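You operate a simulated robot arm through the tools that you are given. There is no shell and no other tool. Be economical: measure what you need, move in short steps, check, and stop when the job is done.

You run a simulated robot arm. Do the job below in one go: nothing can be reset, and whatever is moved stays where it is left.

JOB
Mix two scoops of green sweets, one scoop of red sweets and one portion of nuts.
Fine: all in the red striped bowl, nothing else; a quarter turn of the brown knob gives a portion; put the scoop back; spill no more than a pinch.

The check looks at the end state, three seconds after you hand in, the way a careful person would. Anything else that was tipped, shoved, dropped, spilled or broken makes it a failure.

ROBOT AND FRAMES
A 7-joint arm with a two-finger parallel gripper, fixed in place. Base frame: the origin is at the foot of the arm, x ahead of it, y to its left, z up. Lengths are in m, angles in degrees, forces in N, time in s.
Its first joint turns from -166.0 to 166.0 degrees. Payload 4.4 kg.
The tool frame sits at the grasp point between the pads (the TCP): z along the fingers, y along the line on which they close. The tips reach 0.023 m beyond it. The gripper opens to 0.094 m. The fingers are 0.038 m wide and 0.01 m thick; the gripper's body (0.054 by 0.096 m) begins 0.039 m behind the TCP.
Orientation is that of the tool frame in the base frame, as [roll, pitch, yaw] about the fixed x, y, z axes, in that order (R = Rz(yaw) Ry(pitch) Rx(roll)). With the fingers straight down and closing along the base's y, the tool's x points along the base's -x, its y along +y and its z along -z.

CONTROLS
- The arm moves only by the tool step_arm. Its argument "steps" is a list of rows, each an object of numbers (a shift or turn left out is 0, a gripper value left out holds the last): "dx", "dy", "dz": the shift along the tool's x, y, z in units of 30 mm (1.0 is 30 mm); "ax", "ay", "az": the turn, a rotation vector about the tool's x, y, z in units of 4 degrees (1.0 is 4 degrees); "gripper": the gripper command, from -1 (fully open) to 1 (shut), values between in proportion. In form: [{"dx": .., "dy": .., "dz": .., "ax": .., "ay": .., "az": .., "gripper": ..}, ...]. A call has 1 to 8 rows; each row shifts and turns the commanded pose from where the row before left it, along the tool's axes as they then stand. A call with a number of a shift or a turn outside -1 to 1 is refused whole. Rows are played at 5 a second. More than 0.05 m and 8.6 degrees between two rows, or a gripper value outside its range, and nothing of the call is played. Where a pose cannot be reached the arm comes as near as it can. A force on the tool above 40 N (or 10 N above the force at the start of the call, whichever is more), or a blocked arm, ends the call early, and 0.2 s more pass. The fingers move at their own pace (about 0.072 m/s each) and stop on an object; they squeeze with about 40 N. The grip force told is the motor's: it shows also when the fingers shut on nothing. Time passes only in rows, and 0.2 s behind the last, so rows that do not move let the fingers close. It gives the time, the measured TCP pose, the force on the tool (base axes), the opening and the grip force at its end, in the units of the frame above (readings bear some noise).
- Cameras (640 x 400 px; columns grow to the right, rows downward): "scene" is fixed at [0.0508, 0.6515, 1.5318]; the picture's right is [-0.05, -1.00, 0.00], its down [-0.47, 0.02, -0.88] and it looks along [0.88, -0.04, -0.47] (base axes); focal length 372 px, centre (320, 200). "wrist" rides on the gripper at [0.086, 0.016, -0.074] in the tool frame; the picture's right is [-0.18, 0.98, 0.00], its down [-0.58, -0.11, -0.81] and it looks along [-0.79, -0.15, 0.59] (tool axes); focal length 243 px, centre (320, 200).
- snapshot(camera): a new picture of that camera. It takes no simulated time.
- measure_at(camera, pixels): for up to 12 pixels [column, row] of the newest picture of that camera ("zoom" is the newest enlarged one), the place [x, y, z] in the base frame of the surface seen there, good to about 0.002 m. It takes no simulated time.
- enlarge(camera, box): a new picture of the part [left, top, right, bottom] of that camera's present view, enlarged. It takes no simulated time.
- finish_job(): hands the job in; it is judged then, once.

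Go step by step. Measure first, check grasps and placings, and put right what went wrong. The budget is 80 turns and 38 pictures, counting those below and the enlarged ones. Unless the task says otherwise, let go and move clear before handing in, and close with one line.

The tools are called as a command line: name --argument value ..., lists and objects as JSON in quotes. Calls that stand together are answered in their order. step_arm: Moves the arm, as the interface text tells. Its arguments: {"type":"object","properties":{"steps":{"type":"array","items":{"type":"object","properties":{"dx":{"type":"number"},"dy":{"type":"number"},"dz":{"type":"number"},"ax":{"type":"number"},"ay":{"type":"number"},"az":{"type":"number"},"gripper":{"type":"number"}}}}},"required":["steps"]} The other tools are called the same way: snapshot (camera) takes a picture; measure_at (camera, pixels) gives the place of the surface under pixels of a picture; enlarge (camera, box) takes an enlarged picture of a part of a camera's view; finish_job () hands the job in.

At the start:

```text
clock: 0.0
tcp_pos: [0.4906, 0.713, 1.3405]
tool_rot: [-180.0, 0.0, 180.0]
contact_force: [0.3, 0.5, -0.3]
grip_width: 0.0939
finger_force: 0.1
```

scene: 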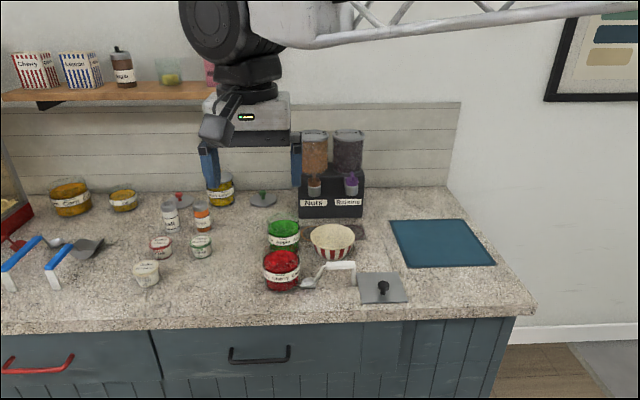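
wrist: 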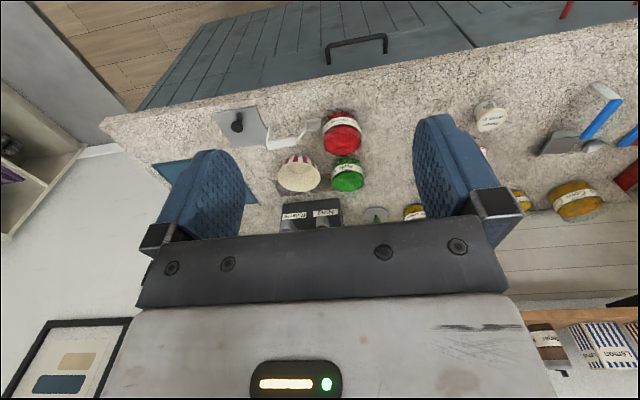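

The scene shows green jar near (284,235), red jar (282,270), striped bowl (332,242), scoop (330,272) and nuts dispenser (315,165). I'll enlarge for details first.

enlarge --camera "scene" --box '[240, 200, 420, 312]'

enlarge --camera "scene" --box '[270, 120, 390, 240]'

measure_at --camera "scene" --pixels '[[284, 225], [282, 258], [332, 236], [308, 283], [340, 268], [353, 280], [383, 287], [314, 186], [351, 186], [334, 230], [315, 150], [360, 298]]'

```text
3.56 times, centred on (330, 256) of scene
```

zoom: 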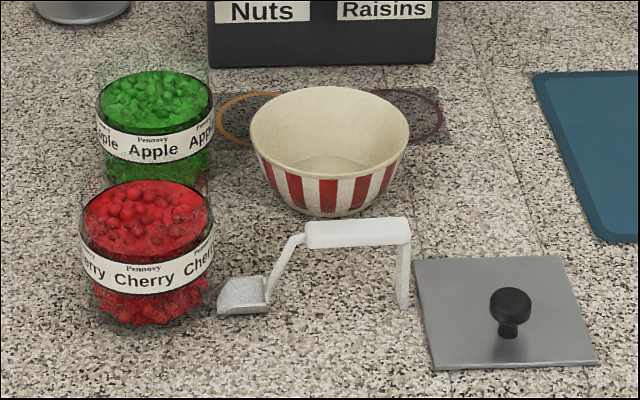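

```text
3.33 times, centred on (330, 180) of scene
```

zoom: 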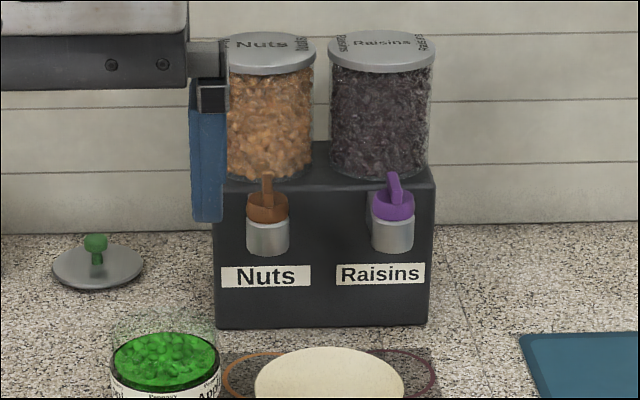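

```text
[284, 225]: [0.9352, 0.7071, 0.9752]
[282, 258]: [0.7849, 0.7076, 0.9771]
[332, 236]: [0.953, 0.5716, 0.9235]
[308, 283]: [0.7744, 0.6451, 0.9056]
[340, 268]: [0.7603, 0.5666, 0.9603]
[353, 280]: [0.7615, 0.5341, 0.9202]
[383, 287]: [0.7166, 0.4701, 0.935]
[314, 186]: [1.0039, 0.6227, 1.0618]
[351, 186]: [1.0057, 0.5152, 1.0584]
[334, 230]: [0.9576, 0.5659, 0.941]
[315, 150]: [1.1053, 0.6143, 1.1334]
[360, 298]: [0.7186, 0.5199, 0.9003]
```

Jars are open; rings on the mat mark placement under the spouts, so the bowl must go on the orange one. I'll move closer to view the scoop with the wrist camera.

step_arm --steps '[{"dx": -0.7, "dy": -0.8, "dz": 0.6}, {"dx": -0.7, "dy": -0.8, "dz": 0.6}, {"dx": -0.7, "dy": -0.8, "dz": 0.6}, {"dx": -0.7, "dy": -0.8, "dz": 0.6}, {"dx": -0.7, "dy": -0.8, "dz": 0.6}, {"dx": -0.7, "dy": -0.8, "dz": 0.6}]'

snapshot --camera "wrist"

snapshot --camera "scene"

```text
clock: 1.4
tcp_pos: [0.6181, 0.5678, 1.2346]
tool_rot: [-179.9, 0.0, 179.9]
contact_force: [0.0, -0.2, 0.0]
grip_width: 0.0942
finger_force: 0.2
```

```text
33 pictures are left
```

wrist: 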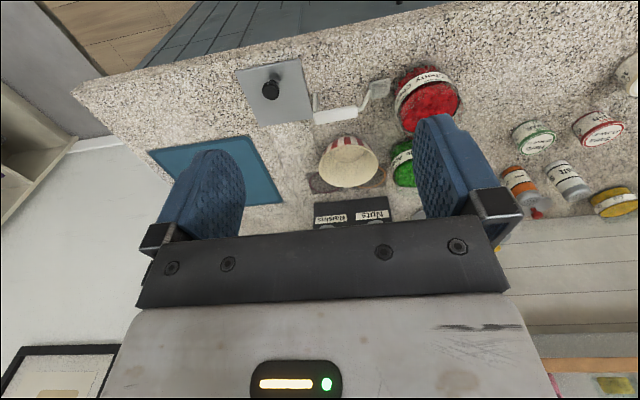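

```text
32 pictures are left
```

scene: 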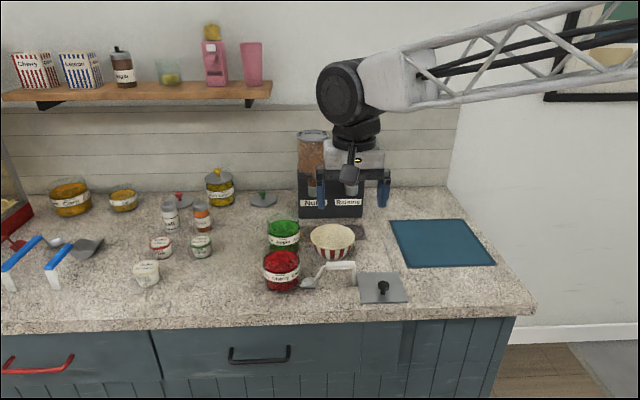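

The scoop is visible at (345,110) in the wrist view. I'll enlarge it and measure key points.

enlarge --camera "wrist" --box '[230, 50, 470, 200]'

measure_at --camera "zoom" --pixels '[[235, 178], [330, 163], [372, 108], [400, 100], [420, 85], [385, 88], [285, 270], [390, 270], [335, 310], [560, 135], [470, 270], [110, 95]]'

measure_at --camera "scene" --pixels '[[327, 265], [352, 263], [341, 265], [332, 225], [312, 240], [354, 240], [332, 258], [267, 264], [299, 263], [282, 251], [284, 221], [325, 282]]'

```text
2.67 times, centred on (350, 125) of wrist
```

zoom: 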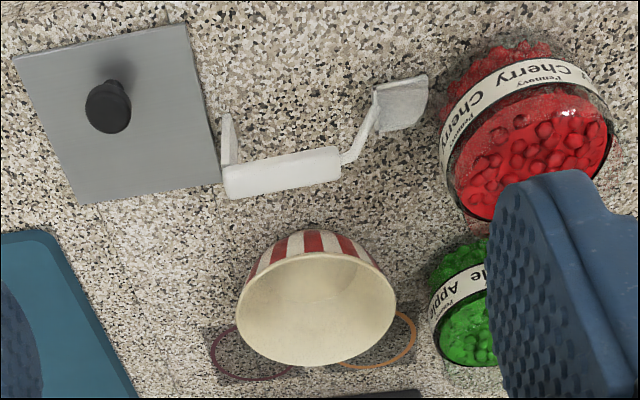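

```text
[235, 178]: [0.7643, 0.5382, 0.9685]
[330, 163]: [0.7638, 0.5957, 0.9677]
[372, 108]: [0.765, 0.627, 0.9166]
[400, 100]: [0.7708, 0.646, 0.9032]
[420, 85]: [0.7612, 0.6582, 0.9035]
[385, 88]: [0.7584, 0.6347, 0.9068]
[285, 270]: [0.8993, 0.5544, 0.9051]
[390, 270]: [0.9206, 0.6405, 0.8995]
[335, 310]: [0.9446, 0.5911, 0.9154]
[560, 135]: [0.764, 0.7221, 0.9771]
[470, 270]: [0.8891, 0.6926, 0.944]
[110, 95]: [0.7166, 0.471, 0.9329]
```

```text
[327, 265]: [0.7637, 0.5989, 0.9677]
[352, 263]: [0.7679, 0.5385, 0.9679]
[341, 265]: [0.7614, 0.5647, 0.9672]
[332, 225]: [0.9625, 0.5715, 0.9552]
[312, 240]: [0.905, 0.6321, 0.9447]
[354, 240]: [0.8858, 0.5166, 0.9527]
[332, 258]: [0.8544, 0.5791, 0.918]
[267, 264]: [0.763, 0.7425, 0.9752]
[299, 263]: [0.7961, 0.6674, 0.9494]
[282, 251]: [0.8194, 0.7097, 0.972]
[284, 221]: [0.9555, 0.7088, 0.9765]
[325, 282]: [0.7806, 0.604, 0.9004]
```

The scoop lies with its handle along y (x≈0.764, y 0.535–0.60, top z 0.968) and head at (0.765,0.647,0.904). I'll grip it with the tool tilted outward (pointing +x, 30° down), so rotate in place first.

step_arm --steps '[{"ax": 0.556, "ay": -0.556, "az": -0.964}, {"ax": 0.556, "ay": -0.556, "az": -0.964}, {"ax": 0.556, "ay": -0.556, "az": -0.964}, {"ax": 0.556, "ay": -0.556, "az": -0.964}, {"ax": 0.556, "ay": -0.556, "az": -0.964}, {"ax": 0.556, "ay": -0.556, "az": -0.964}, {"ax": 0.556, "ay": -0.556, "az": -0.964}]'

step_arm --steps '[{"ax": 0.556, "ay": -0.556, "az": -0.964}, {"ax": 0.556, "ay": -0.556, "az": -0.964}, {"ax": 0.556, "ay": -0.556, "az": -0.964}, {"ax": 0.556, "ay": -0.556, "az": -0.964}, {"ax": 0.556, "ay": -0.556, "az": -0.964}, {"ax": 0.556, "ay": -0.556, "az": -0.964}, {"ax": 0.556, "ay": -0.556, "az": -0.964}]'

step_arm --steps '[{"ax": 0.556, "ay": -0.556, "az": -0.964}, {"ax": 0.556, "ay": -0.556, "az": -0.964}, {"ax": 0.556, "ay": -0.556, "az": -0.964}, {"ax": 0.556, "ay": -0.556, "az": -0.964}, {"ax": 0.556, "ay": -0.556, "az": -0.964}, {"ax": 0.556, "ay": -0.556, "az": -0.964}, {"ax": 0.556, "ay": -0.556, "az": -0.964}]'

snapshot --camera "wrist"

```text
clock: 3.0
tcp_pos: [0.6172, 0.57, 1.2323]
tool_rot: [-161.1, 11.1, -150.7]
contact_force: [-0.7, 0.3, 0.5]
grip_width: 0.0941
finger_force: 0.0
```

```text
clock: 4.6
tcp_pos: [0.6173, 0.5696, 1.2329]
tool_rot: [-138.9, 11.0, -119.1]
contact_force: [0.1, 0.1, 0.2]
grip_width: 0.0938
finger_force: 0.0
```

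```text
clock: 6.2
tcp_pos: [0.6173, 0.5695, 1.2329]
tool_rot: [-120.1, -0.1, -89.9]
contact_force: [-0.3, -0.9, 0.5]
grip_width: 0.0939
finger_force: 0.1
```

```text
30 pictures are left
```

wrist: 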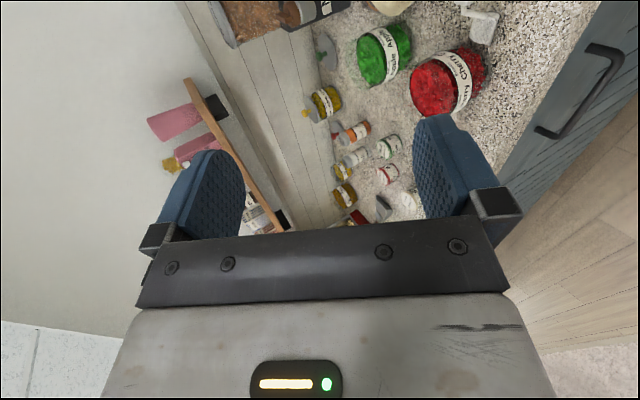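

Orientation is right. I'll test reach toward the green jar area at a safe height before committing to this grip style.

step_arm --steps '[{"dx": -0.24, "dy": -0.1, "dz": 1}, {"dx": -0.24, "dy": -0.1, "dz": 1}, {"dx": -0.24, "dy": -0.1, "dz": 1}, {"dx": -0.24, "dy": -0.1, "dz": 1}, {"dx": -0.24, "dy": -0.1, "dz": 1}, {"dx": -0.24, "dy": -0.1, "dz": 1}, {"dx": -0.24, "dy": -0.1, "dz": 1}, {"dx": -0.24, "dy": -0.1, "dz": 1}]'

step_arm --steps '[{"dz": 1}, {"dz": 1}, {}]'

snapshot --camera "scene"

snapshot --camera "wrist"

```text
clock: 8.0
tcp_pos: [0.8374, 0.6269, 1.1341]
tool_rot: [-120.1, 0.0, -89.9]
contact_force: [0.1, -0.7, 1.1]
grip_width: 0.0937
finger_force: 0.1
```

```text
clock: 8.8
tcp_pos: [0.8894, 0.6253, 1.1007]
tool_rot: [-120.2, 0.0, -89.8]
contact_force: [-0.8, -0.7, -0.1]
grip_width: 0.0943
finger_force: 0.1
```

```text
29 pictures are left
```

scene: 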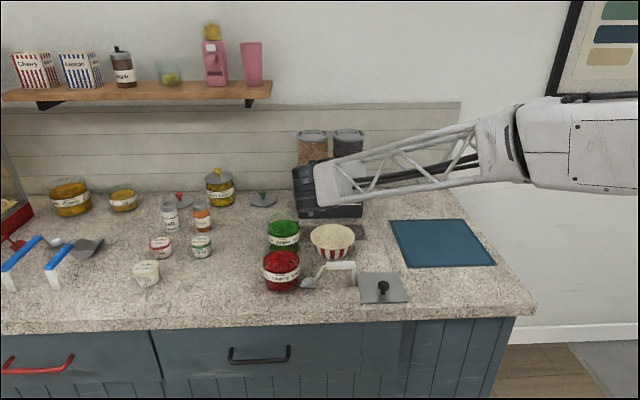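

```text
28 pictures are left
```

wrist: 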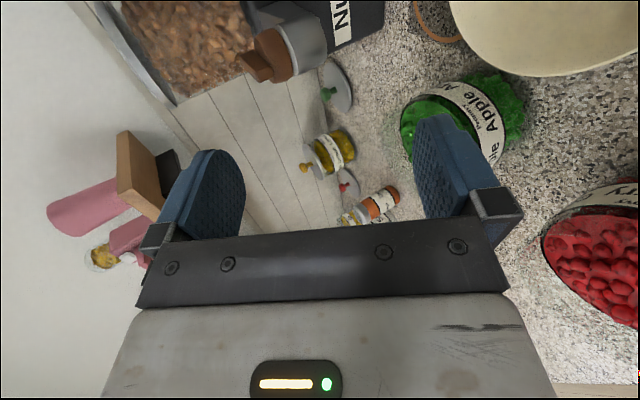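

Reach works here. While close, I'll measure the nuts spout, knob, ring and the green jar from this view.

enlarge --camera "wrist" --box '[220, 0, 540, 200]'

measure_at --camera "wrist" --pixels '[[258, 66], [278, 54], [303, 48], [328, 38], [290, 12], [305, 78], [420, 20], [440, 40], [520, 95], [425, 125], [460, 85], [345, 20]]'

```text
2.00 times, centred on (380, 100) of wrist
```

zoom: 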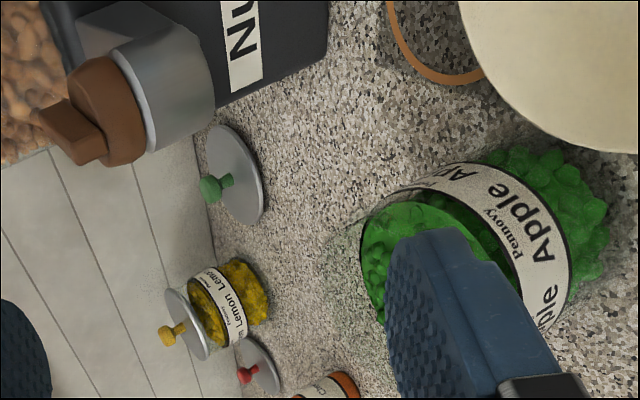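

```text
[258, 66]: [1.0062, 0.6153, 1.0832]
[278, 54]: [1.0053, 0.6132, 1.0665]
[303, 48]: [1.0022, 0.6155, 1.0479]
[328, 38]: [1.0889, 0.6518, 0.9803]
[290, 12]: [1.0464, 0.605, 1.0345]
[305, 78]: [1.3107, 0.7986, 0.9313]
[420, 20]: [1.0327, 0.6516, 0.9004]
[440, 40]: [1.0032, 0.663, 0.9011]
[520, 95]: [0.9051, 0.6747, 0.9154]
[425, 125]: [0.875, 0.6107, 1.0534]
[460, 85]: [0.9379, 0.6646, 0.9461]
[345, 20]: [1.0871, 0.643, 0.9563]
```

Knob tab is at about (1.006,0.614,1.083), spout below it, ring's left edge y≈0.66. Now to the scoop: pre-grasp with the gripper half closed.

step_arm --steps '[{"dx": 0.322, "dy": 0.564, "dz": -0.977, "gripper": -0.06}, {"dx": 0.322, "dy": 0.564, "dz": -0.977}, {"dx": 0.322, "dy": 0.564, "dz": -0.977}, {"dx": 0.322, "dy": 0.564, "dz": -0.977}, {"dx": 0.322, "dy": 0.564, "dz": -0.977}, {"dx": 0.322, "dy": 0.564, "dz": -0.977}, {}]'

step_arm --steps '[{"dy": 0.923, "dz": 0.533}, {"dy": 0.923, "dz": 0.533}, {"dy": 0.923, "dz": 0.533}, {}]'

snapshot --camera "wrist"

enlarge --camera "scene" --box '[240, 200, 420, 312]'

```text
clock: 10.4
tcp_pos: [0.6858, 0.5658, 1.1037]
tool_rot: [-120.1, -0.2, -89.9]
contact_force: [0.2, -0.1, -0.5]
grip_width: 0.0497
finger_force: 0.1
```

```text
clock: 11.4
tcp_pos: [0.6841, 0.5688, 1.0083]
tool_rot: [-120.1, -0.2, -89.8]
contact_force: [0.0, -0.4, -0.3]
grip_width: 0.05
finger_force: 0.0
```

```text
26 pictures are left
```

wrist: 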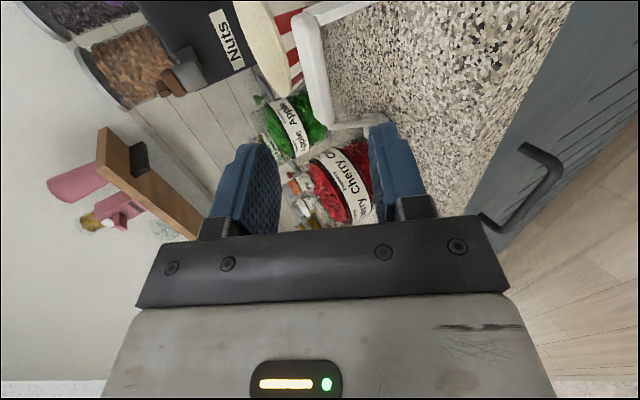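

```text
3.56 times, centred on (330, 256) of scene
```

zoom: 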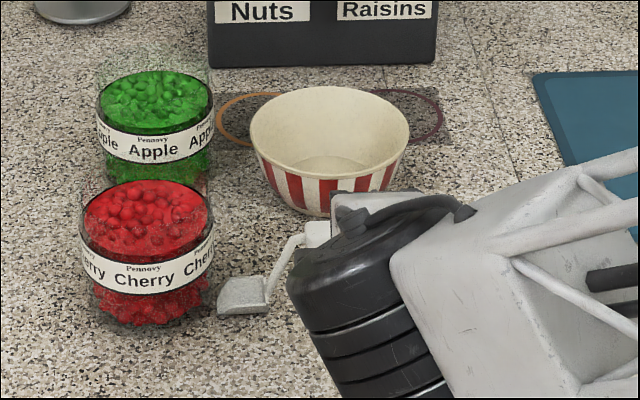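

Handle lies straight ahead along the tool axis, between the finger planes. Advance 95 mm and close.

step_arm --steps '[{"dz": 0.8}, {"dz": 0.8}, {"dz": 0.8}, {"dz": 0.75}, {}]'

step_arm --steps '[{"gripper": 1}, {}, {}, {}]'

enlarge --camera "scene" --box '[240, 200, 420, 312]'

```text
clock: 12.6
tcp_pos: [0.7669, 0.5687, 0.9617]
tool_rot: [-120.1, 0.1, -89.8]
contact_force: [0.3, 1.0, 0.0]
grip_width: 0.0496
finger_force: 0.0
```

```text
clock: 13.6
tcp_pos: [0.7658, 0.5694, 0.9595]
tool_rot: [-120.1, -0.1, -89.9]
contact_force: [-3.2, -0.4, 7.3]
grip_width: 0.0107
finger_force: 39.8
```

```text
3.56 times, centred on (330, 256) of scene
```

zoom: 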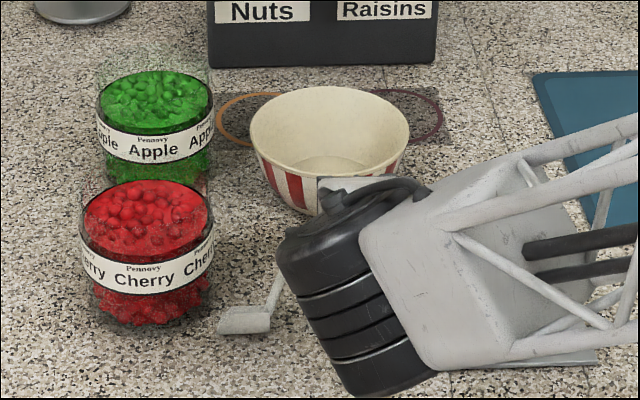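

Grip holds (10.7 mm), but the handle's flat faces seem to have rolled the head by ~30° toward the base. I'll lift and then level the tool (tilt 30°) which should level the head.

step_arm --steps '[{"dy": -0.8, "dz": -0.46}, {"dy": -0.8, "dz": -0.46}, {"dy": -0.8, "dz": -0.46}, {"dy": -0.8, "dz": -0.46}, {"dy": -0.8, "dz": -0.46}]'

step_arm --steps '[{"ax": 0.94}, {"ax": 0.94}, {"ax": 0.94}, {"ax": 0.94}, {"ax": 0.94}, {"ax": 0.94}, {"ax": 0.94}, {"ax": 0.94}]'

enlarge --camera "scene" --box '[220, 150, 428, 280]'

snapshot --camera "wrist"

```text
clock: 14.8
tcp_pos: [0.7677, 0.568, 1.0961]
tool_rot: [-120.2, -0.1, -89.8]
contact_force: [0.0, 0.2, -0.5]
grip_width: 0.0109
finger_force: 40.6
```

```text
clock: 16.6
tcp_pos: [0.7672, 0.5677, 1.0992]
tool_rot: [-90.0, 0.1, -90.0]
contact_force: [0.5, -1.3, -0.5]
grip_width: 0.0109
finger_force: 39.7
```

```text
3.08 times, centred on (324, 215) of scene
```

zoom: 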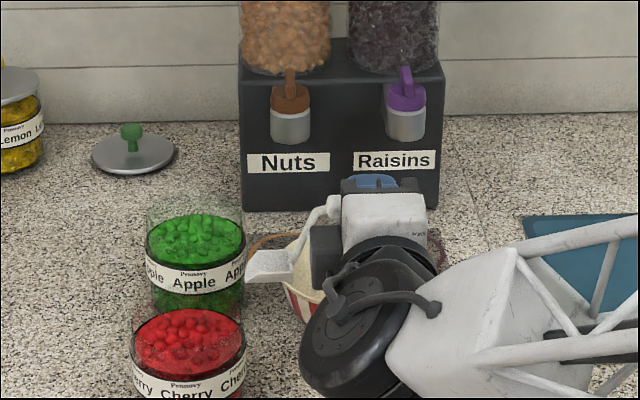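

```text
22 pictures are left
```

wrist: 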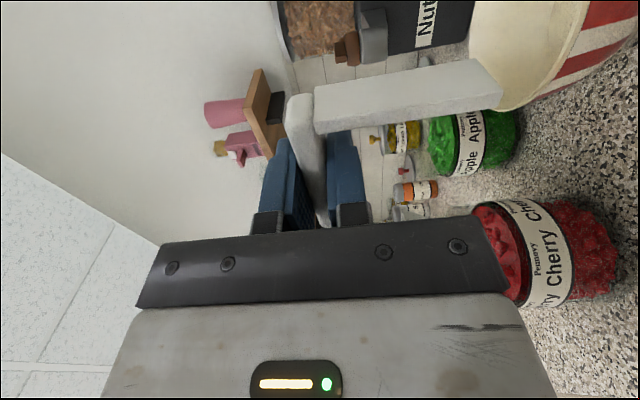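

Head is now level at zoom (270,262). Measure the head's points.

measure_at --camera "zoom" --pixels '[[253, 252], [290, 251], [246, 280], [288, 283], [268, 262], [298, 245], [330, 205], [340, 350], [410, 380]]'

```text
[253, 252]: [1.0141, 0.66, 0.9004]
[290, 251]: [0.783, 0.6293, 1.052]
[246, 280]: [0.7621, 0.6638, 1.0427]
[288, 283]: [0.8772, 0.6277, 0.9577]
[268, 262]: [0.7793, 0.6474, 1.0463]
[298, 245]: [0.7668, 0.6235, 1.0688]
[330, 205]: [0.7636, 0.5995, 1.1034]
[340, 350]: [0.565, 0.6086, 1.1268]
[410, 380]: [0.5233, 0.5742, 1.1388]
```

The head centre sits at TCP +0.08 m in y, −0.05 m in z, nose at +0.096. Now I need precise jar axes and rim heights.

enlarge --camera "scene" --box '[254, 205, 334, 295]'

```text
4.44 times, centred on (294, 250) of scene
```

zoom: 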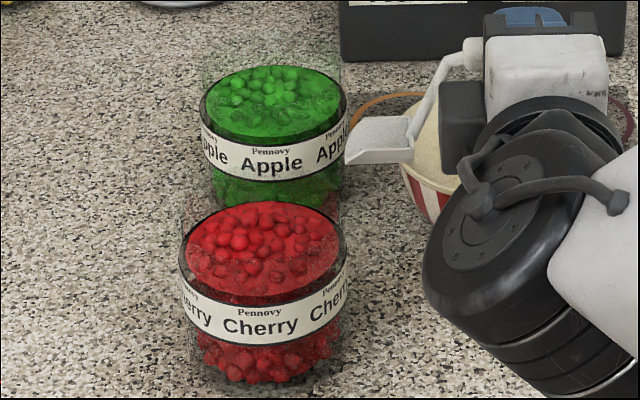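

measure_at --camera "zoom" --pixels '[[270, 68], [270, 50], [270, 40], [212, 60], [340, 60], [270, 100], [203, 112], [265, 205], [265, 195], [186, 258], [343, 258], [262, 240]]'

measure_at --camera "wrist" --pixels '[[475, 205], [520, 300], [495, 250], [530, 200], [550, 305], [510, 240]]'

```text
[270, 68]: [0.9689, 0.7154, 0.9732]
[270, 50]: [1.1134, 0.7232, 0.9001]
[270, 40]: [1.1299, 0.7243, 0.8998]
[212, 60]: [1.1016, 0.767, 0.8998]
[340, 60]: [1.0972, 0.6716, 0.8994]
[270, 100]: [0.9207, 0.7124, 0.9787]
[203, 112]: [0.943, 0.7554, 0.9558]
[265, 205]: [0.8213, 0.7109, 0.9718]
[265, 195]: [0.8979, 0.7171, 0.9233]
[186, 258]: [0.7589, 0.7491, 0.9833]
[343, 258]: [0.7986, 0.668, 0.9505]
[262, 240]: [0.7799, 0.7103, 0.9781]
```

```text
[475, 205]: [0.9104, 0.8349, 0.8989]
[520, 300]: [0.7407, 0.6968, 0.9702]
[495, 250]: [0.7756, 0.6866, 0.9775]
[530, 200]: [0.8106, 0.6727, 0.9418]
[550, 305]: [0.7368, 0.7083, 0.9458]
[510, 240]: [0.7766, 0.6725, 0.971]
```

Red jar axis ≈(0.782,0.708), green ≈(0.929,0.709), surface z≈0.977, rim ≈1.0. I'll go above the red jar and tip the nose down 45°.

step_arm --steps '[{"dx": -0.892, "dy": -0.42, "dz": 0.125}, {"dx": -0.892, "dy": -0.42, "dz": 0.125}, {"dx": -0.892, "dy": -0.42, "dz": 0.125}, {"dx": -0.892, "dy": -0.42, "dz": 0.125}, {"az": -0.9375}, {"az": -0.9375}, {"az": -0.9375}, {"az": -0.9375}]'

step_arm --steps '[{"az": -0.9375}, {"az": -0.9375}, {"az": -0.9375}, {"az": -0.9375}, {"az": -0.9375}, {"az": -0.9375}, {"az": -0.9375}, {"az": -0.9375}]'

enlarge --camera "scene" --box '[220, 170, 428, 300]'

```text
clock: 18.4
tcp_pos: [0.7822, 0.675, 1.1494]
tool_rot: [-90.0, -15.2, -89.9]
contact_force: [-0.3, -0.3, -0.9]
grip_width: 0.0111
finger_force: 40.3
```

```text
clock: 20.2
tcp_pos: [0.7814, 0.6744, 1.1487]
tool_rot: [-90.1, -45.0, -89.8]
contact_force: [-0.6, 0.8, -0.4]
grip_width: 0.0109
finger_force: 39.5
```

```text
3.08 times, centred on (324, 235) of scene
```

zoom: 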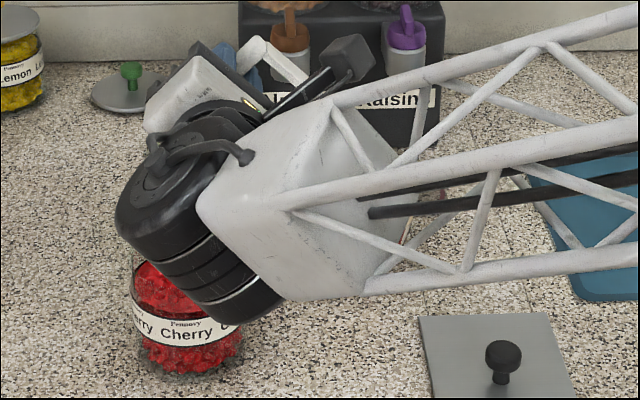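

The wrist is bulky; check how low its underside is before plunging.

measure_at --camera "zoom" --pixels '[[225, 315], [265, 305], [180, 275], [130, 210], [200, 290], [330, 290], [240, 270]]'

snapshot --camera "wrist"

```text
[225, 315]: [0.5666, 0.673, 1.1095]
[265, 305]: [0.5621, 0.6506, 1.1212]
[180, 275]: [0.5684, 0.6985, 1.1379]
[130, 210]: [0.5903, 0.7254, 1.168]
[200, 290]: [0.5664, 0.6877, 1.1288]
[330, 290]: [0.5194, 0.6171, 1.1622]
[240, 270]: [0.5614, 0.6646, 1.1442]
```

```text
19 pictures are left
```

wrist: 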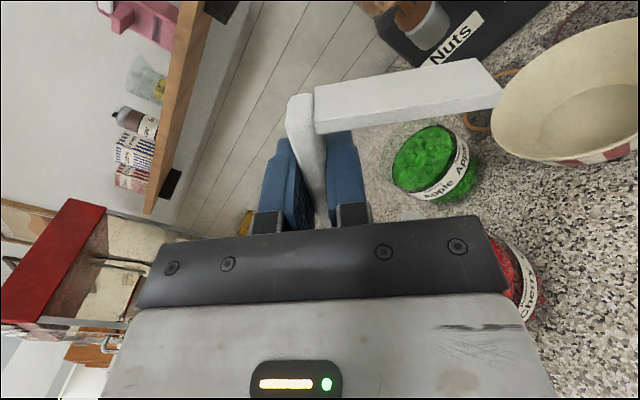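

Wrist underside is only 40 mm below the TCP, so there is clearance. Plunge into the red sweets.

step_arm --steps '[{"dx": -0.5, "dy": 0.5}, {"dx": -0.5, "dy": 0.5}, {"dx": -0.5, "dy": 0.5}, {"dx": -0.25, "dy": 0.25}, {"dx": -0.25, "dy": 0.25}]'

step_arm --steps '[{"dx": -0.027, "dy": 0.141, "az": 0.893}, {"dx": -0.02, "dy": 0.143, "az": 0.893}, {"dx": -0.01, "dy": 0.143, "az": 0.893}, {"dx": 0, "dy": 0.143, "az": 0.893}, {"dx": 0.01, "dy": 0.143, "az": 0.893}, {"dx": 0.02, "dy": 0.143, "az": 0.893}, {"dx": 0.03, "dy": 0.142, "az": 0.893}]'

step_arm --steps '[{"dx": 0.054, "dy": 0.157, "az": 0.893}, {"dx": 0.065, "dy": 0.153, "az": 0.893}, {"dx": 0.075, "dy": 0.149, "az": 0.893}, {"dx": 0.086, "dy": 0.144, "az": 0.893}, {"dx": 0.096, "dy": 0.138, "az": 0.893}, {"dx": 0.106, "dy": 0.131, "az": 0.893}, {"dx": 0.115, "dy": 0.122, "az": 0.893}]'

step_arm --steps '[{"dy": -0.35, "az": 0.3}, {"dy": -0.35, "az": 0.3}, {"dy": -0.5, "az": 0.3}, {"dy": -0.6, "az": 0.3}, {"dy": -0.6}]'

enlarge --camera "scene" --box '[220, 170, 428, 300]'

```text
clock: 21.4
tcp_pos: [0.7804, 0.6754, 1.0627]
tool_rot: [-90.1, -45.0, -90.0]
contact_force: [-0.4, 0.2, -0.2]
grip_width: 0.0111
finger_force: 39.9
```

```text
clock: 23.0
tcp_pos: [0.7805, 0.6575, 1.0393]
tool_rot: [-90.1, -20.0, -89.9]
contact_force: [0.6, -0.3, -1.1]
grip_width: 0.011
finger_force: 40.5
```

```text
clock: 24.6
tcp_pos: [0.7826, 0.6351, 1.0121]
tool_rot: [-90.1, 5.0, -90.0]
contact_force: [-0.8, -0.3, -0.4]
grip_width: 0.0107
finger_force: 40.2
```

```text
clock: 25.8
tcp_pos: [0.781, 0.6252, 1.0825]
tool_rot: [-90.1, 9.7, -89.8]
contact_force: [-0.3, -0.6, -0.7]
grip_width: 0.011
finger_force: 40.4
```

```text
3.08 times, centred on (324, 235) of scene
```

zoom: 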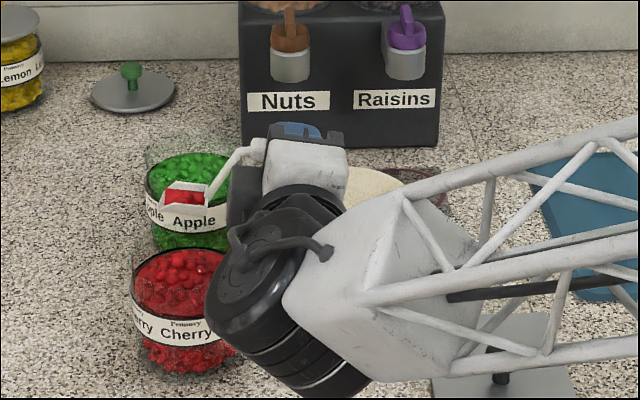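

The scoop is filled with red sweets at zoom (185,195). Carry it over the bowl.

step_arm --steps '[{"dx": 0.3, "dy": -0.3}, {"dx": 0.6, "dy": -0.3}, {"dx": 0.74, "dy": -0.24}, {"dx": 0.74, "dy": -0.24}, {"dx": 0.74, "dy": -0.24}, {"dx": 0.7, "dy": -0.24}, {"dx": 0.4, "dy": -0.16}, {"dx": 0.2, "dy": -0.08}]'

step_arm --steps '[{"dz": 0.35}, {"dz": 0.65}, {"dz": 0.75}, {"dz": 0.75}, {"dz": 0.75}, {"dz": 0.6}, {"dz": 0.35}, {}]'

snapshot --camera "scene"

enlarge --camera "scene" --box '[240, 170, 400, 270]'

```text
clock: 27.6
tcp_pos: [0.7837, 0.4863, 1.1141]
tool_rot: [-90.2, 9.7, -89.9]
contact_force: [-0.2, -0.4, -1.0]
grip_width: 0.0107
finger_force: 40.0
```

```text
clock: 29.4
tcp_pos: [0.9088, 0.4851, 1.1156]
tool_rot: [-90.0, 9.7, -89.9]
contact_force: [1.0, 0.8, 0.6]
grip_width: 0.011
finger_force: 39.9
```

```text
17 pictures are left
```

scene: 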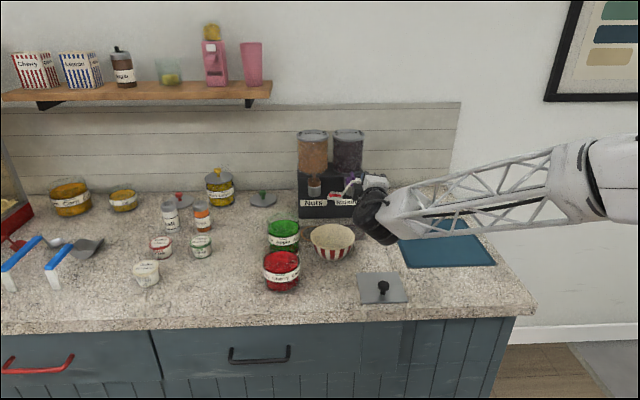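

```text
4.00 times, centred on (320, 220) of scene
```

zoom: 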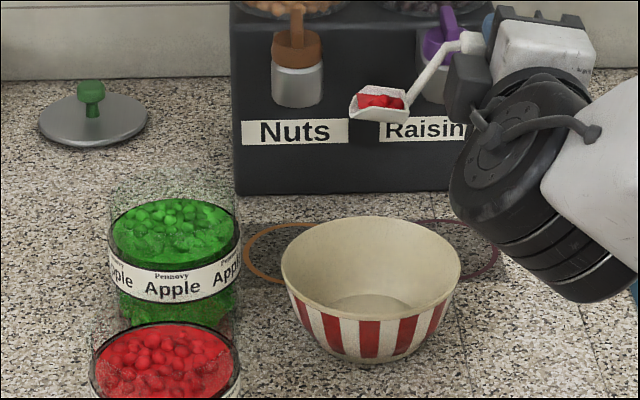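

Sweets still in the scoop. Measure bowl rim and scoop head exactly before dumping.

measure_at --camera "zoom" --pixels '[[285, 262], [457, 260], [370, 219], [366, 304], [360, 300], [390, 114], [355, 104], [260, 240], [247, 258], [490, 260], [297, 30], [298, 80]]'

```text
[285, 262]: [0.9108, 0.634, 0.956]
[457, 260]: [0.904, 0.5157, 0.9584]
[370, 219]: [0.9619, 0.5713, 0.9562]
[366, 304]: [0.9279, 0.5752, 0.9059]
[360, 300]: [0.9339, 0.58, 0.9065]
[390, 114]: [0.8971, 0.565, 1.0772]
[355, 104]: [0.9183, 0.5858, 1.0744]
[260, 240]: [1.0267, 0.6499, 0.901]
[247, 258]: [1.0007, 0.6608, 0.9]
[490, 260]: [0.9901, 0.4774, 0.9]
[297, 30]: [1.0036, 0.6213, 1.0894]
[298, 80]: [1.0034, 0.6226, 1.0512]
```

Bowl centre (0.905,0.575), rim 0.957, scoop nose near its centre. Lower and tip about the nose point.

step_arm --steps '[{"dx": 0.295, "dy": 0.72}, {"dx": 0.295, "dy": 0.72}, {"dx": 0.295, "dy": 0.72}, {"dx": 0.295, "dy": 0.72}, {}]'

step_arm --steps '[{"dx": -0.14, "dy": -0.219, "az": -1}, {"dx": -0.14, "dy": -0.219, "az": -1}, {"dx": -0.14, "dy": -0.219, "az": -1}, {"dx": -0.14, "dy": -0.219, "az": -1}, {"dx": -0.14, "dy": -0.219, "az": -1}, {"dx": -0.14, "dy": -0.219, "az": -1}, {"dx": -0.14, "dy": -0.219, "az": -1}, {"dx": -0.14, "dy": -0.219, "az": -1}]'

step_arm --steps '[{"dx": -0.14, "dy": -0.219, "az": -1}, {"dx": -0.14, "dy": -0.219, "az": -1}, {"dx": -0.14, "dy": -0.219, "az": -1}, {"dx": -0.14, "dy": -0.219, "az": -1}, {"dx": -0.14, "dy": -0.219, "az": -1}, {"dx": -0.14, "dy": -0.219, "az": -1}, {"dx": -0.14, "dy": -0.219, "az": -1}, {"dx": -0.14, "dy": -0.219, "az": -1}]'

step_arm --steps '[{"dx": -0.14, "dy": -0.219, "az": -1}, {"dx": -0.14, "dy": -0.219, "az": -1}, {"dx": -0.14, "dy": -0.219, "az": -1}, {"dx": -0.14, "dy": -0.219, "az": -1}, {"dx": -0.14, "dy": -0.219, "az": -1}, {"dx": -0.14, "dy": -0.219, "az": -1}, {"dx": -0.14, "dy": -0.219, "az": -1}, {}]'

enlarge --camera "scene" --box '[240, 170, 400, 270]'

snapshot --camera "wrist"

```text
clock: 30.6
tcp_pos: [0.9095, 0.4644, 1.0219]
tool_rot: [-90.1, 9.7, -90.0]
contact_force: [0.4, 0.9, -0.2]
grip_width: 0.0112
finger_force: 39.6
```

```text
clock: 32.4
tcp_pos: [0.9086, 0.5027, 1.0716]
tool_rot: [-90.0, -22.4, -90.0]
contact_force: [0.4, 0.4, -0.5]
grip_width: 0.0109
finger_force: 40.3
```

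```text
clock: 34.2
tcp_pos: [0.9094, 0.56, 1.0951]
tool_rot: [-90.1, -54.4, -89.8]
contact_force: [0.5, 0.3, -0.3]
grip_width: 0.0108
finger_force: 39.7
```

```text
clock: 36.0
tcp_pos: [0.9073, 0.6142, 1.0868]
tool_rot: [-90.4, -82.3, -89.4]
contact_force: [-0.6, -0.5, -0.3]
grip_width: 0.0107
finger_force: 39.8
```

```text
4.00 times, centred on (320, 220) of scene
```

zoom: 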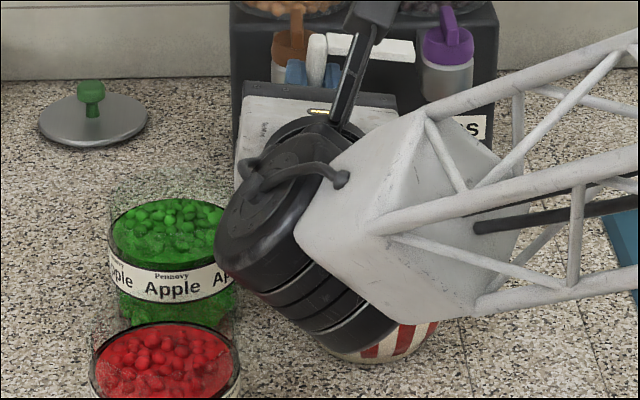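

```text
14 pictures are left
```

wrist: 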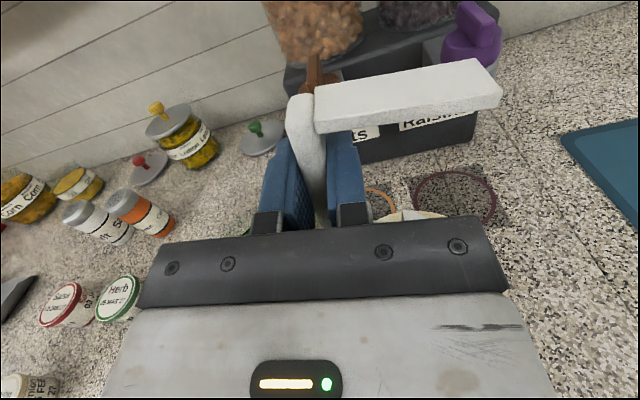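

Nearly fully tipped (82°); finish tipping to ~94°, pause, then roll back to 45° and lift.

step_arm --steps '[{"dx": -0.14, "dy": -0.219, "az": -1}, {"dx": -0.14, "dy": -0.219, "az": -1}, {"dx": -0.14, "dy": -0.219, "az": -1}, {}, {}, {}]'

step_arm --steps '[{"dx": 0.125, "dy": 0.228, "az": 1}, {"dx": 0.125, "dy": 0.228, "az": 1}, {"dx": 0.125, "dy": 0.228, "az": 1}, {"dx": 0.125, "dy": 0.228, "az": 1}, {"dx": 0.125, "dy": 0.228, "az": 1}, {"dx": 0.125, "dy": 0.228, "az": 1}]'

step_arm --steps '[{"dx": 0.125, "dy": 0.228, "az": 1}, {"dx": 0.125, "dy": 0.228, "az": 1}, {"dx": 0.125, "dy": 0.228, "az": 1}, {"dx": 0.125, "dy": 0.228, "az": 1}, {"dx": 0.125, "dy": 0.228, "az": 1}, {"dx": 0.125, "dy": 0.228, "az": 1}, {"dx": 0.031, "dy": 0.057, "az": 0.25}]'

step_arm --steps '[{"dx": 0.5, "dy": -0.5}, {"dx": 0.5, "dy": -0.5}, {"dx": 0.5, "dy": -0.5}, {}]'

```text
clock: 37.4
tcp_pos: [0.9085, 0.6335, 1.0754]
tool_rot: [90.9, -85.7, 89.2]
contact_force: [0.7, 0.6, -0.2]
grip_width: 0.0111
finger_force: 39.9
```

```text
clock: 38.8
tcp_pos: [0.908, 0.5904, 1.0954]
tool_rot: [-90.3, -70.2, -89.7]
contact_force: [0.6, -0.5, -0.5]
grip_width: 0.011
finger_force: 40.6
```

```text
clock: 40.4
tcp_pos: [0.9084, 0.5435, 1.0939]
tool_rot: [-90.1, -45.2, -89.8]
contact_force: [0.2, -0.3, -1.0]
grip_width: 0.0107
finger_force: 40.0
```

```text
clock: 41.4
tcp_pos: [0.9091, 0.5459, 1.1574]
tool_rot: [-90.1, -45.4, -89.9]
contact_force: [-0.9, 0.2, -0.3]
grip_width: 0.0108
finger_force: 39.8
```

Next: green jar. Yaw 20° to keep the wrist clear of the red jar and leg clear of the spout, then move above the green jar; check picture too.

step_arm --steps '[{"ax": 0.707, "ay": -0.707}, {"ax": 0.707, "ay": -0.707}, {"ax": 0.707, "ay": -0.707}, {"ax": 0.707, "ay": -0.707}, {"ax": 0.707, "ay": -0.707}, {}]'

step_arm --steps '[{"dx": -0.71, "dy": -0.63, "dz": 0.62}, {"dx": -0.71, "dy": -0.63, "dz": 0.62}, {"dx": -0.71, "dy": -0.63, "dz": 0.62}, {"dx": -0.71, "dy": -0.63, "dz": 0.62}, {}]'

enlarge --camera "scene" --box '[240, 170, 400, 270]'

```text
clock: 42.8
tcp_pos: [0.9095, 0.544, 1.1569]
tool_rot: [-90.2, -45.1, -69.8]
contact_force: [-0.9, 0.5, 0.3]
grip_width: 0.0111
finger_force: 40.1
```

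```text
clock: 44.0
tcp_pos: [0.9402, 0.6777, 1.1505]
tool_rot: [-90.2, -45.2, -69.9]
contact_force: [0.0, -0.2, 0.3]
grip_width: 0.0111
finger_force: 39.7
```

```text
4.00 times, centred on (320, 220) of scene
```

zoom: 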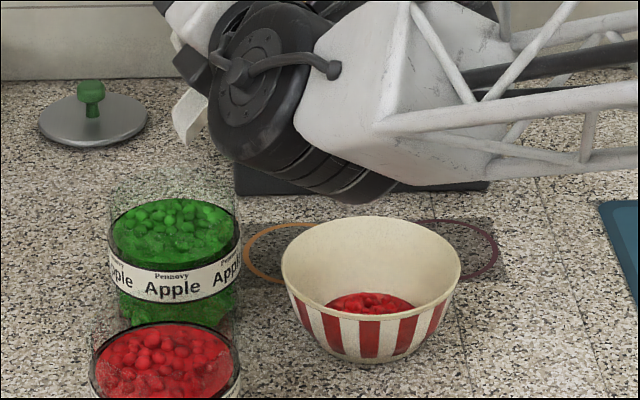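

Red landed cleanly in the bowl; the scoop is empty. Same stroke in the green jar.

step_arm --steps '[{"dx": -0.5, "dy": 0.5}, {"dx": -0.5, "dy": 0.5}, {"dx": -0.5, "dy": 0.5}, {"dx": -0.26, "dy": 0.26}, {"dx": -0.26, "dy": 0.26}]'

step_arm --steps '[{"dx": -0.027, "dy": 0.141, "az": 0.893}, {"dx": -0.02, "dy": 0.143, "az": 0.893}, {"dx": -0.01, "dy": 0.143, "az": 0.893}, {"dx": 0, "dy": 0.143, "az": 0.893}, {"dx": 0.01, "dy": 0.143, "az": 0.893}, {"dx": 0.02, "dy": 0.143, "az": 0.893}, {"dx": 0.03, "dy": 0.142, "az": 0.893}]'

step_arm --steps '[{"dx": 0.054, "dy": 0.157, "az": 0.893}, {"dx": 0.065, "dy": 0.153, "az": 0.893}, {"dx": 0.075, "dy": 0.149, "az": 0.893}, {"dx": 0.086, "dy": 0.144, "az": 0.893}, {"dx": 0.096, "dy": 0.138, "az": 0.893}, {"dx": 0.106, "dy": 0.131, "az": 0.893}, {"dx": 0.115, "dy": 0.122, "az": 0.893}]'

step_arm --steps '[{"dy": -0.35, "az": 0.3}, {"dy": -0.35, "az": 0.3}, {"dy": -0.5, "az": 0.3}, {"dy": -0.6, "az": 0.3}, {"dy": -0.6}]'

enlarge --camera "scene" --box '[240, 170, 400, 270]'

```text
clock: 45.2
tcp_pos: [0.938, 0.6754, 1.0623]
tool_rot: [-90.1, -45.1, -69.8]
contact_force: [0.1, 0.9, -0.2]
grip_width: 0.0108
finger_force: 40.2
```

```text
clock: 46.8
tcp_pos: [0.9455, 0.6594, 1.0387]
tool_rot: [-90.2, -20.3, -69.9]
contact_force: [-0.5, -0.7, 0.0]
grip_width: 0.0108
finger_force: 40.1
```

```text
clock: 48.4
tcp_pos: [0.9534, 0.6374, 1.0121]
tool_rot: [-90.1, 4.8, -69.9]
contact_force: [0.2, 0.3, -0.6]
grip_width: 0.0109
finger_force: 39.5
```

```text
clock: 49.6
tcp_pos: [0.9558, 0.6294, 1.082]
tool_rot: [-90.2, 9.5, -69.9]
contact_force: [-0.5, 0.3, -0.8]
grip_width: 0.0109
finger_force: 40.1
```

```text
4.00 times, centred on (320, 220) of scene
```

zoom: 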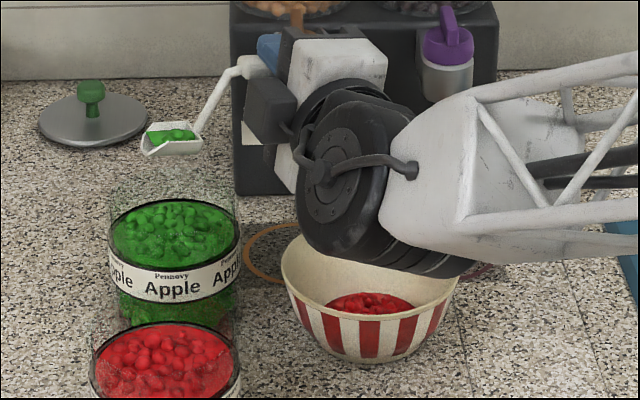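

Green scoop is full (zoom 175,135). Carry to the bowl and tip, same way.

step_arm --steps '[{"dx": 0.3, "dy": -0.3, "dz": -0.4}, {"dx": 0.5, "dy": -0.3, "dz": -0.7}, {"dx": 0.74, "dy": -0.3, "dz": -0.7}, {"dx": 0.78, "dy": -0.3, "dz": -0.41}, {"dx": 0.78, "dy": -0.3}, {"dx": 0.74, "dy": -0.24}, {"dx": 0.45, "dy": -0.12}, {"dx": 0.23, "dy": -0.06}]'

step_arm --steps '[{"dx": 0.135, "dy": 0.763}, {"dx": 0.135, "dy": 0.763}, {"dx": 0.135, "dy": 0.763}, {"dx": 0.135, "dy": 0.763}, {}]'

```text
clock: 51.4
tcp_pos: [0.945, 0.4716, 1.1158]
tool_rot: [-90.3, 9.5, -70.0]
contact_force: [-0.1, 0.4, 0.5]
grip_width: 0.0108
finger_force: 39.6
```

```text
clock: 52.6
tcp_pos: [0.9439, 0.4717, 1.0254]
tool_rot: [-90.0, 9.5, -69.9]
contact_force: [0.6, -0.6, -1.5]
grip_width: 0.0108
finger_force: 40.4
```

In position (nose ≈(0.908,0.570,0.985)); tip.

step_arm --steps '[{"dx": -0.14, "dy": -0.219, "az": -1}, {"dx": -0.14, "dy": -0.219, "az": -1}, {"dx": -0.14, "dy": -0.219, "az": -1}, {"dx": -0.14, "dy": -0.219, "az": -1}, {"dx": -0.14, "dy": -0.219, "az": -1}, {"dx": -0.14, "dy": -0.219, "az": -1}, {"dx": -0.14, "dy": -0.219, "az": -1}, {"dx": -0.14, "dy": -0.219, "az": -1}]'

step_arm --steps '[{"dx": -0.14, "dy": -0.219, "az": -1}, {"dx": -0.14, "dy": -0.219, "az": -1}, {"dx": -0.14, "dy": -0.219, "az": -1}, {"dx": -0.14, "dy": -0.219, "az": -1}, {"dx": -0.14, "dy": -0.219, "az": -1}, {"dx": -0.14, "dy": -0.219, "az": -1}, {"dx": -0.14, "dy": -0.219, "az": -1}, {"dx": -0.14, "dy": -0.219, "az": -1}]'

step_arm --steps '[{"dx": -0.14, "dy": -0.219, "az": -1}, {"dx": -0.14, "dy": -0.219, "az": -1}, {"dx": -0.14, "dy": -0.219, "az": -1}, {"dx": -0.14, "dy": -0.219, "az": -1}, {"dx": -0.14, "dy": -0.219, "az": -1}, {"dx": -0.14, "dy": -0.219, "az": -1}, {"dx": -0.14, "dy": -0.219, "az": -1}, {}]'

step_arm --steps '[{"dx": -0.14, "dy": -0.219, "az": -1}, {"dx": -0.14, "dy": -0.219, "az": -1}, {"dx": -0.14, "dy": -0.219, "az": -1}, {}, {}, {}]'

step_arm --steps '[{"dx": 0.125, "dy": 0.228, "az": 1}, {"dx": 0.125, "dy": 0.228, "az": 1}, {"dx": 0.125, "dy": 0.228, "az": 1}, {"dx": 0.125, "dy": 0.228, "az": 1}, {"dx": 0.125, "dy": 0.228, "az": 1}, {"dx": 0.125, "dy": 0.228, "az": 1}]'

step_arm --steps '[{"dx": 0.125, "dy": 0.228, "az": 1}, {"dx": 0.125, "dy": 0.228, "az": 1}, {"dx": 0.125, "dy": 0.228, "az": 1}, {"dx": 0.125, "dy": 0.228, "az": 1}, {"dx": 0.125, "dy": 0.228, "az": 1}, {"dx": 0.125, "dy": 0.228, "az": 1}, {"dx": 0.031, "dy": 0.057, "az": 0.25}]'

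step_arm --steps '[{"dx": 0.5, "dy": -0.5}, {"dx": 0.5, "dy": -0.5}, {"dx": 0.5, "dy": -0.5}, {}]'

```text
clock: 54.4
tcp_pos: [0.9305, 0.5038, 1.0741]
tool_rot: [-90.3, -22.4, -69.8]
contact_force: [-0.7, 0.1, 0.1]
grip_width: 0.0108
finger_force: 39.5
```

```text
clock: 56.2
tcp_pos: [0.9115, 0.5607, 1.0963]
tool_rot: [-90.2, -54.5, -69.7]
contact_force: [-0.8, 0.3, -0.6]
grip_width: 0.011
finger_force: 40.1
```

```text
clock: 58.0
tcp_pos: [0.8931, 0.6099, 1.0874]
tool_rot: [-91.1, -82.4, -68.9]
contact_force: [-0.2, 0.4, -1.1]
grip_width: 0.0108
finger_force: 40.1
```

```text
clock: 59.4
tcp_pos: [0.887, 0.6283, 1.0754]
tool_rot: [92.0, -85.5, 108.1]
contact_force: [0.0, 1.2, 0.6]
grip_width: 0.0111
finger_force: 39.8
```

```text
clock: 60.8
tcp_pos: [0.9004, 0.5908, 1.0945]
tool_rot: [-90.5, -70.4, -69.4]
contact_force: [-0.2, -0.3, 0.0]
grip_width: 0.0108
finger_force: 39.4
```

```text
clock: 62.4
tcp_pos: [0.9173, 0.5438, 1.0958]
tool_rot: [-90.2, -45.4, -69.8]
contact_force: [-0.4, -0.1, -1.0]
grip_width: 0.0112
finger_force: 39.8
```

```text
clock: 63.4
tcp_pos: [0.9178, 0.5439, 1.1583]
tool_rot: [-90.3, -45.4, -69.8]
contact_force: [0.2, 0.2, 0.0]
grip_width: 0.011
finger_force: 39.7
```

Second green scoop: back over the green jar.

step_arm --steps '[{"dx": -0.6, "dy": -0.52, "dz": 0.444}, {"dx": -0.6, "dy": -0.52, "dz": 0.444}, {"dx": -0.6, "dy": -0.52, "dz": 0.444}, {"dx": -0.6, "dy": -0.52, "dz": 0.444}, {"dx": -0.58, "dy": -0.52, "dz": 0.444}, {}]'

enlarge --camera "scene" --box '[240, 170, 400, 270]'

```text
clock: 64.8
tcp_pos: [0.9386, 0.6787, 1.151]
tool_rot: [-90.1, -45.5, -69.8]
contact_force: [-0.3, -0.2, -0.1]
grip_width: 0.0108
finger_force: 39.7
```

```text
4.00 times, centred on (320, 220) of scene
```

zoom: 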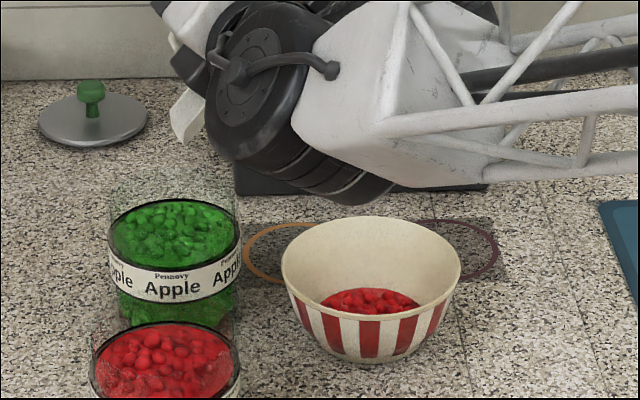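

The bowl shows a larger mound but still only red; I'll look closer at the bowl and surroundings.

enlarge --camera "scene" --box '[306, 220, 360, 262]'

snapshot --camera "wrist"

```text
9.52 times, centred on (333, 241) of scene
```

zoom: 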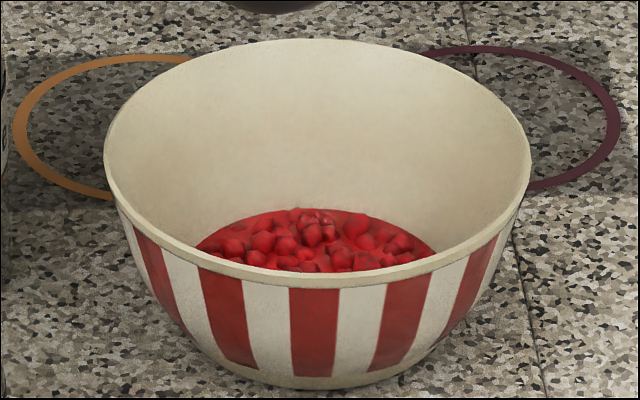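

```text
9 pictures are left
```

wrist: 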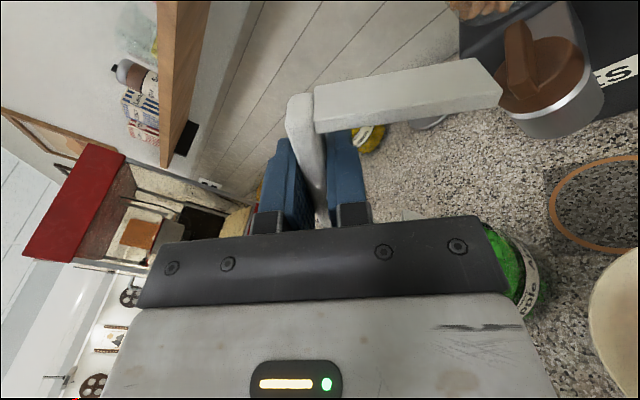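

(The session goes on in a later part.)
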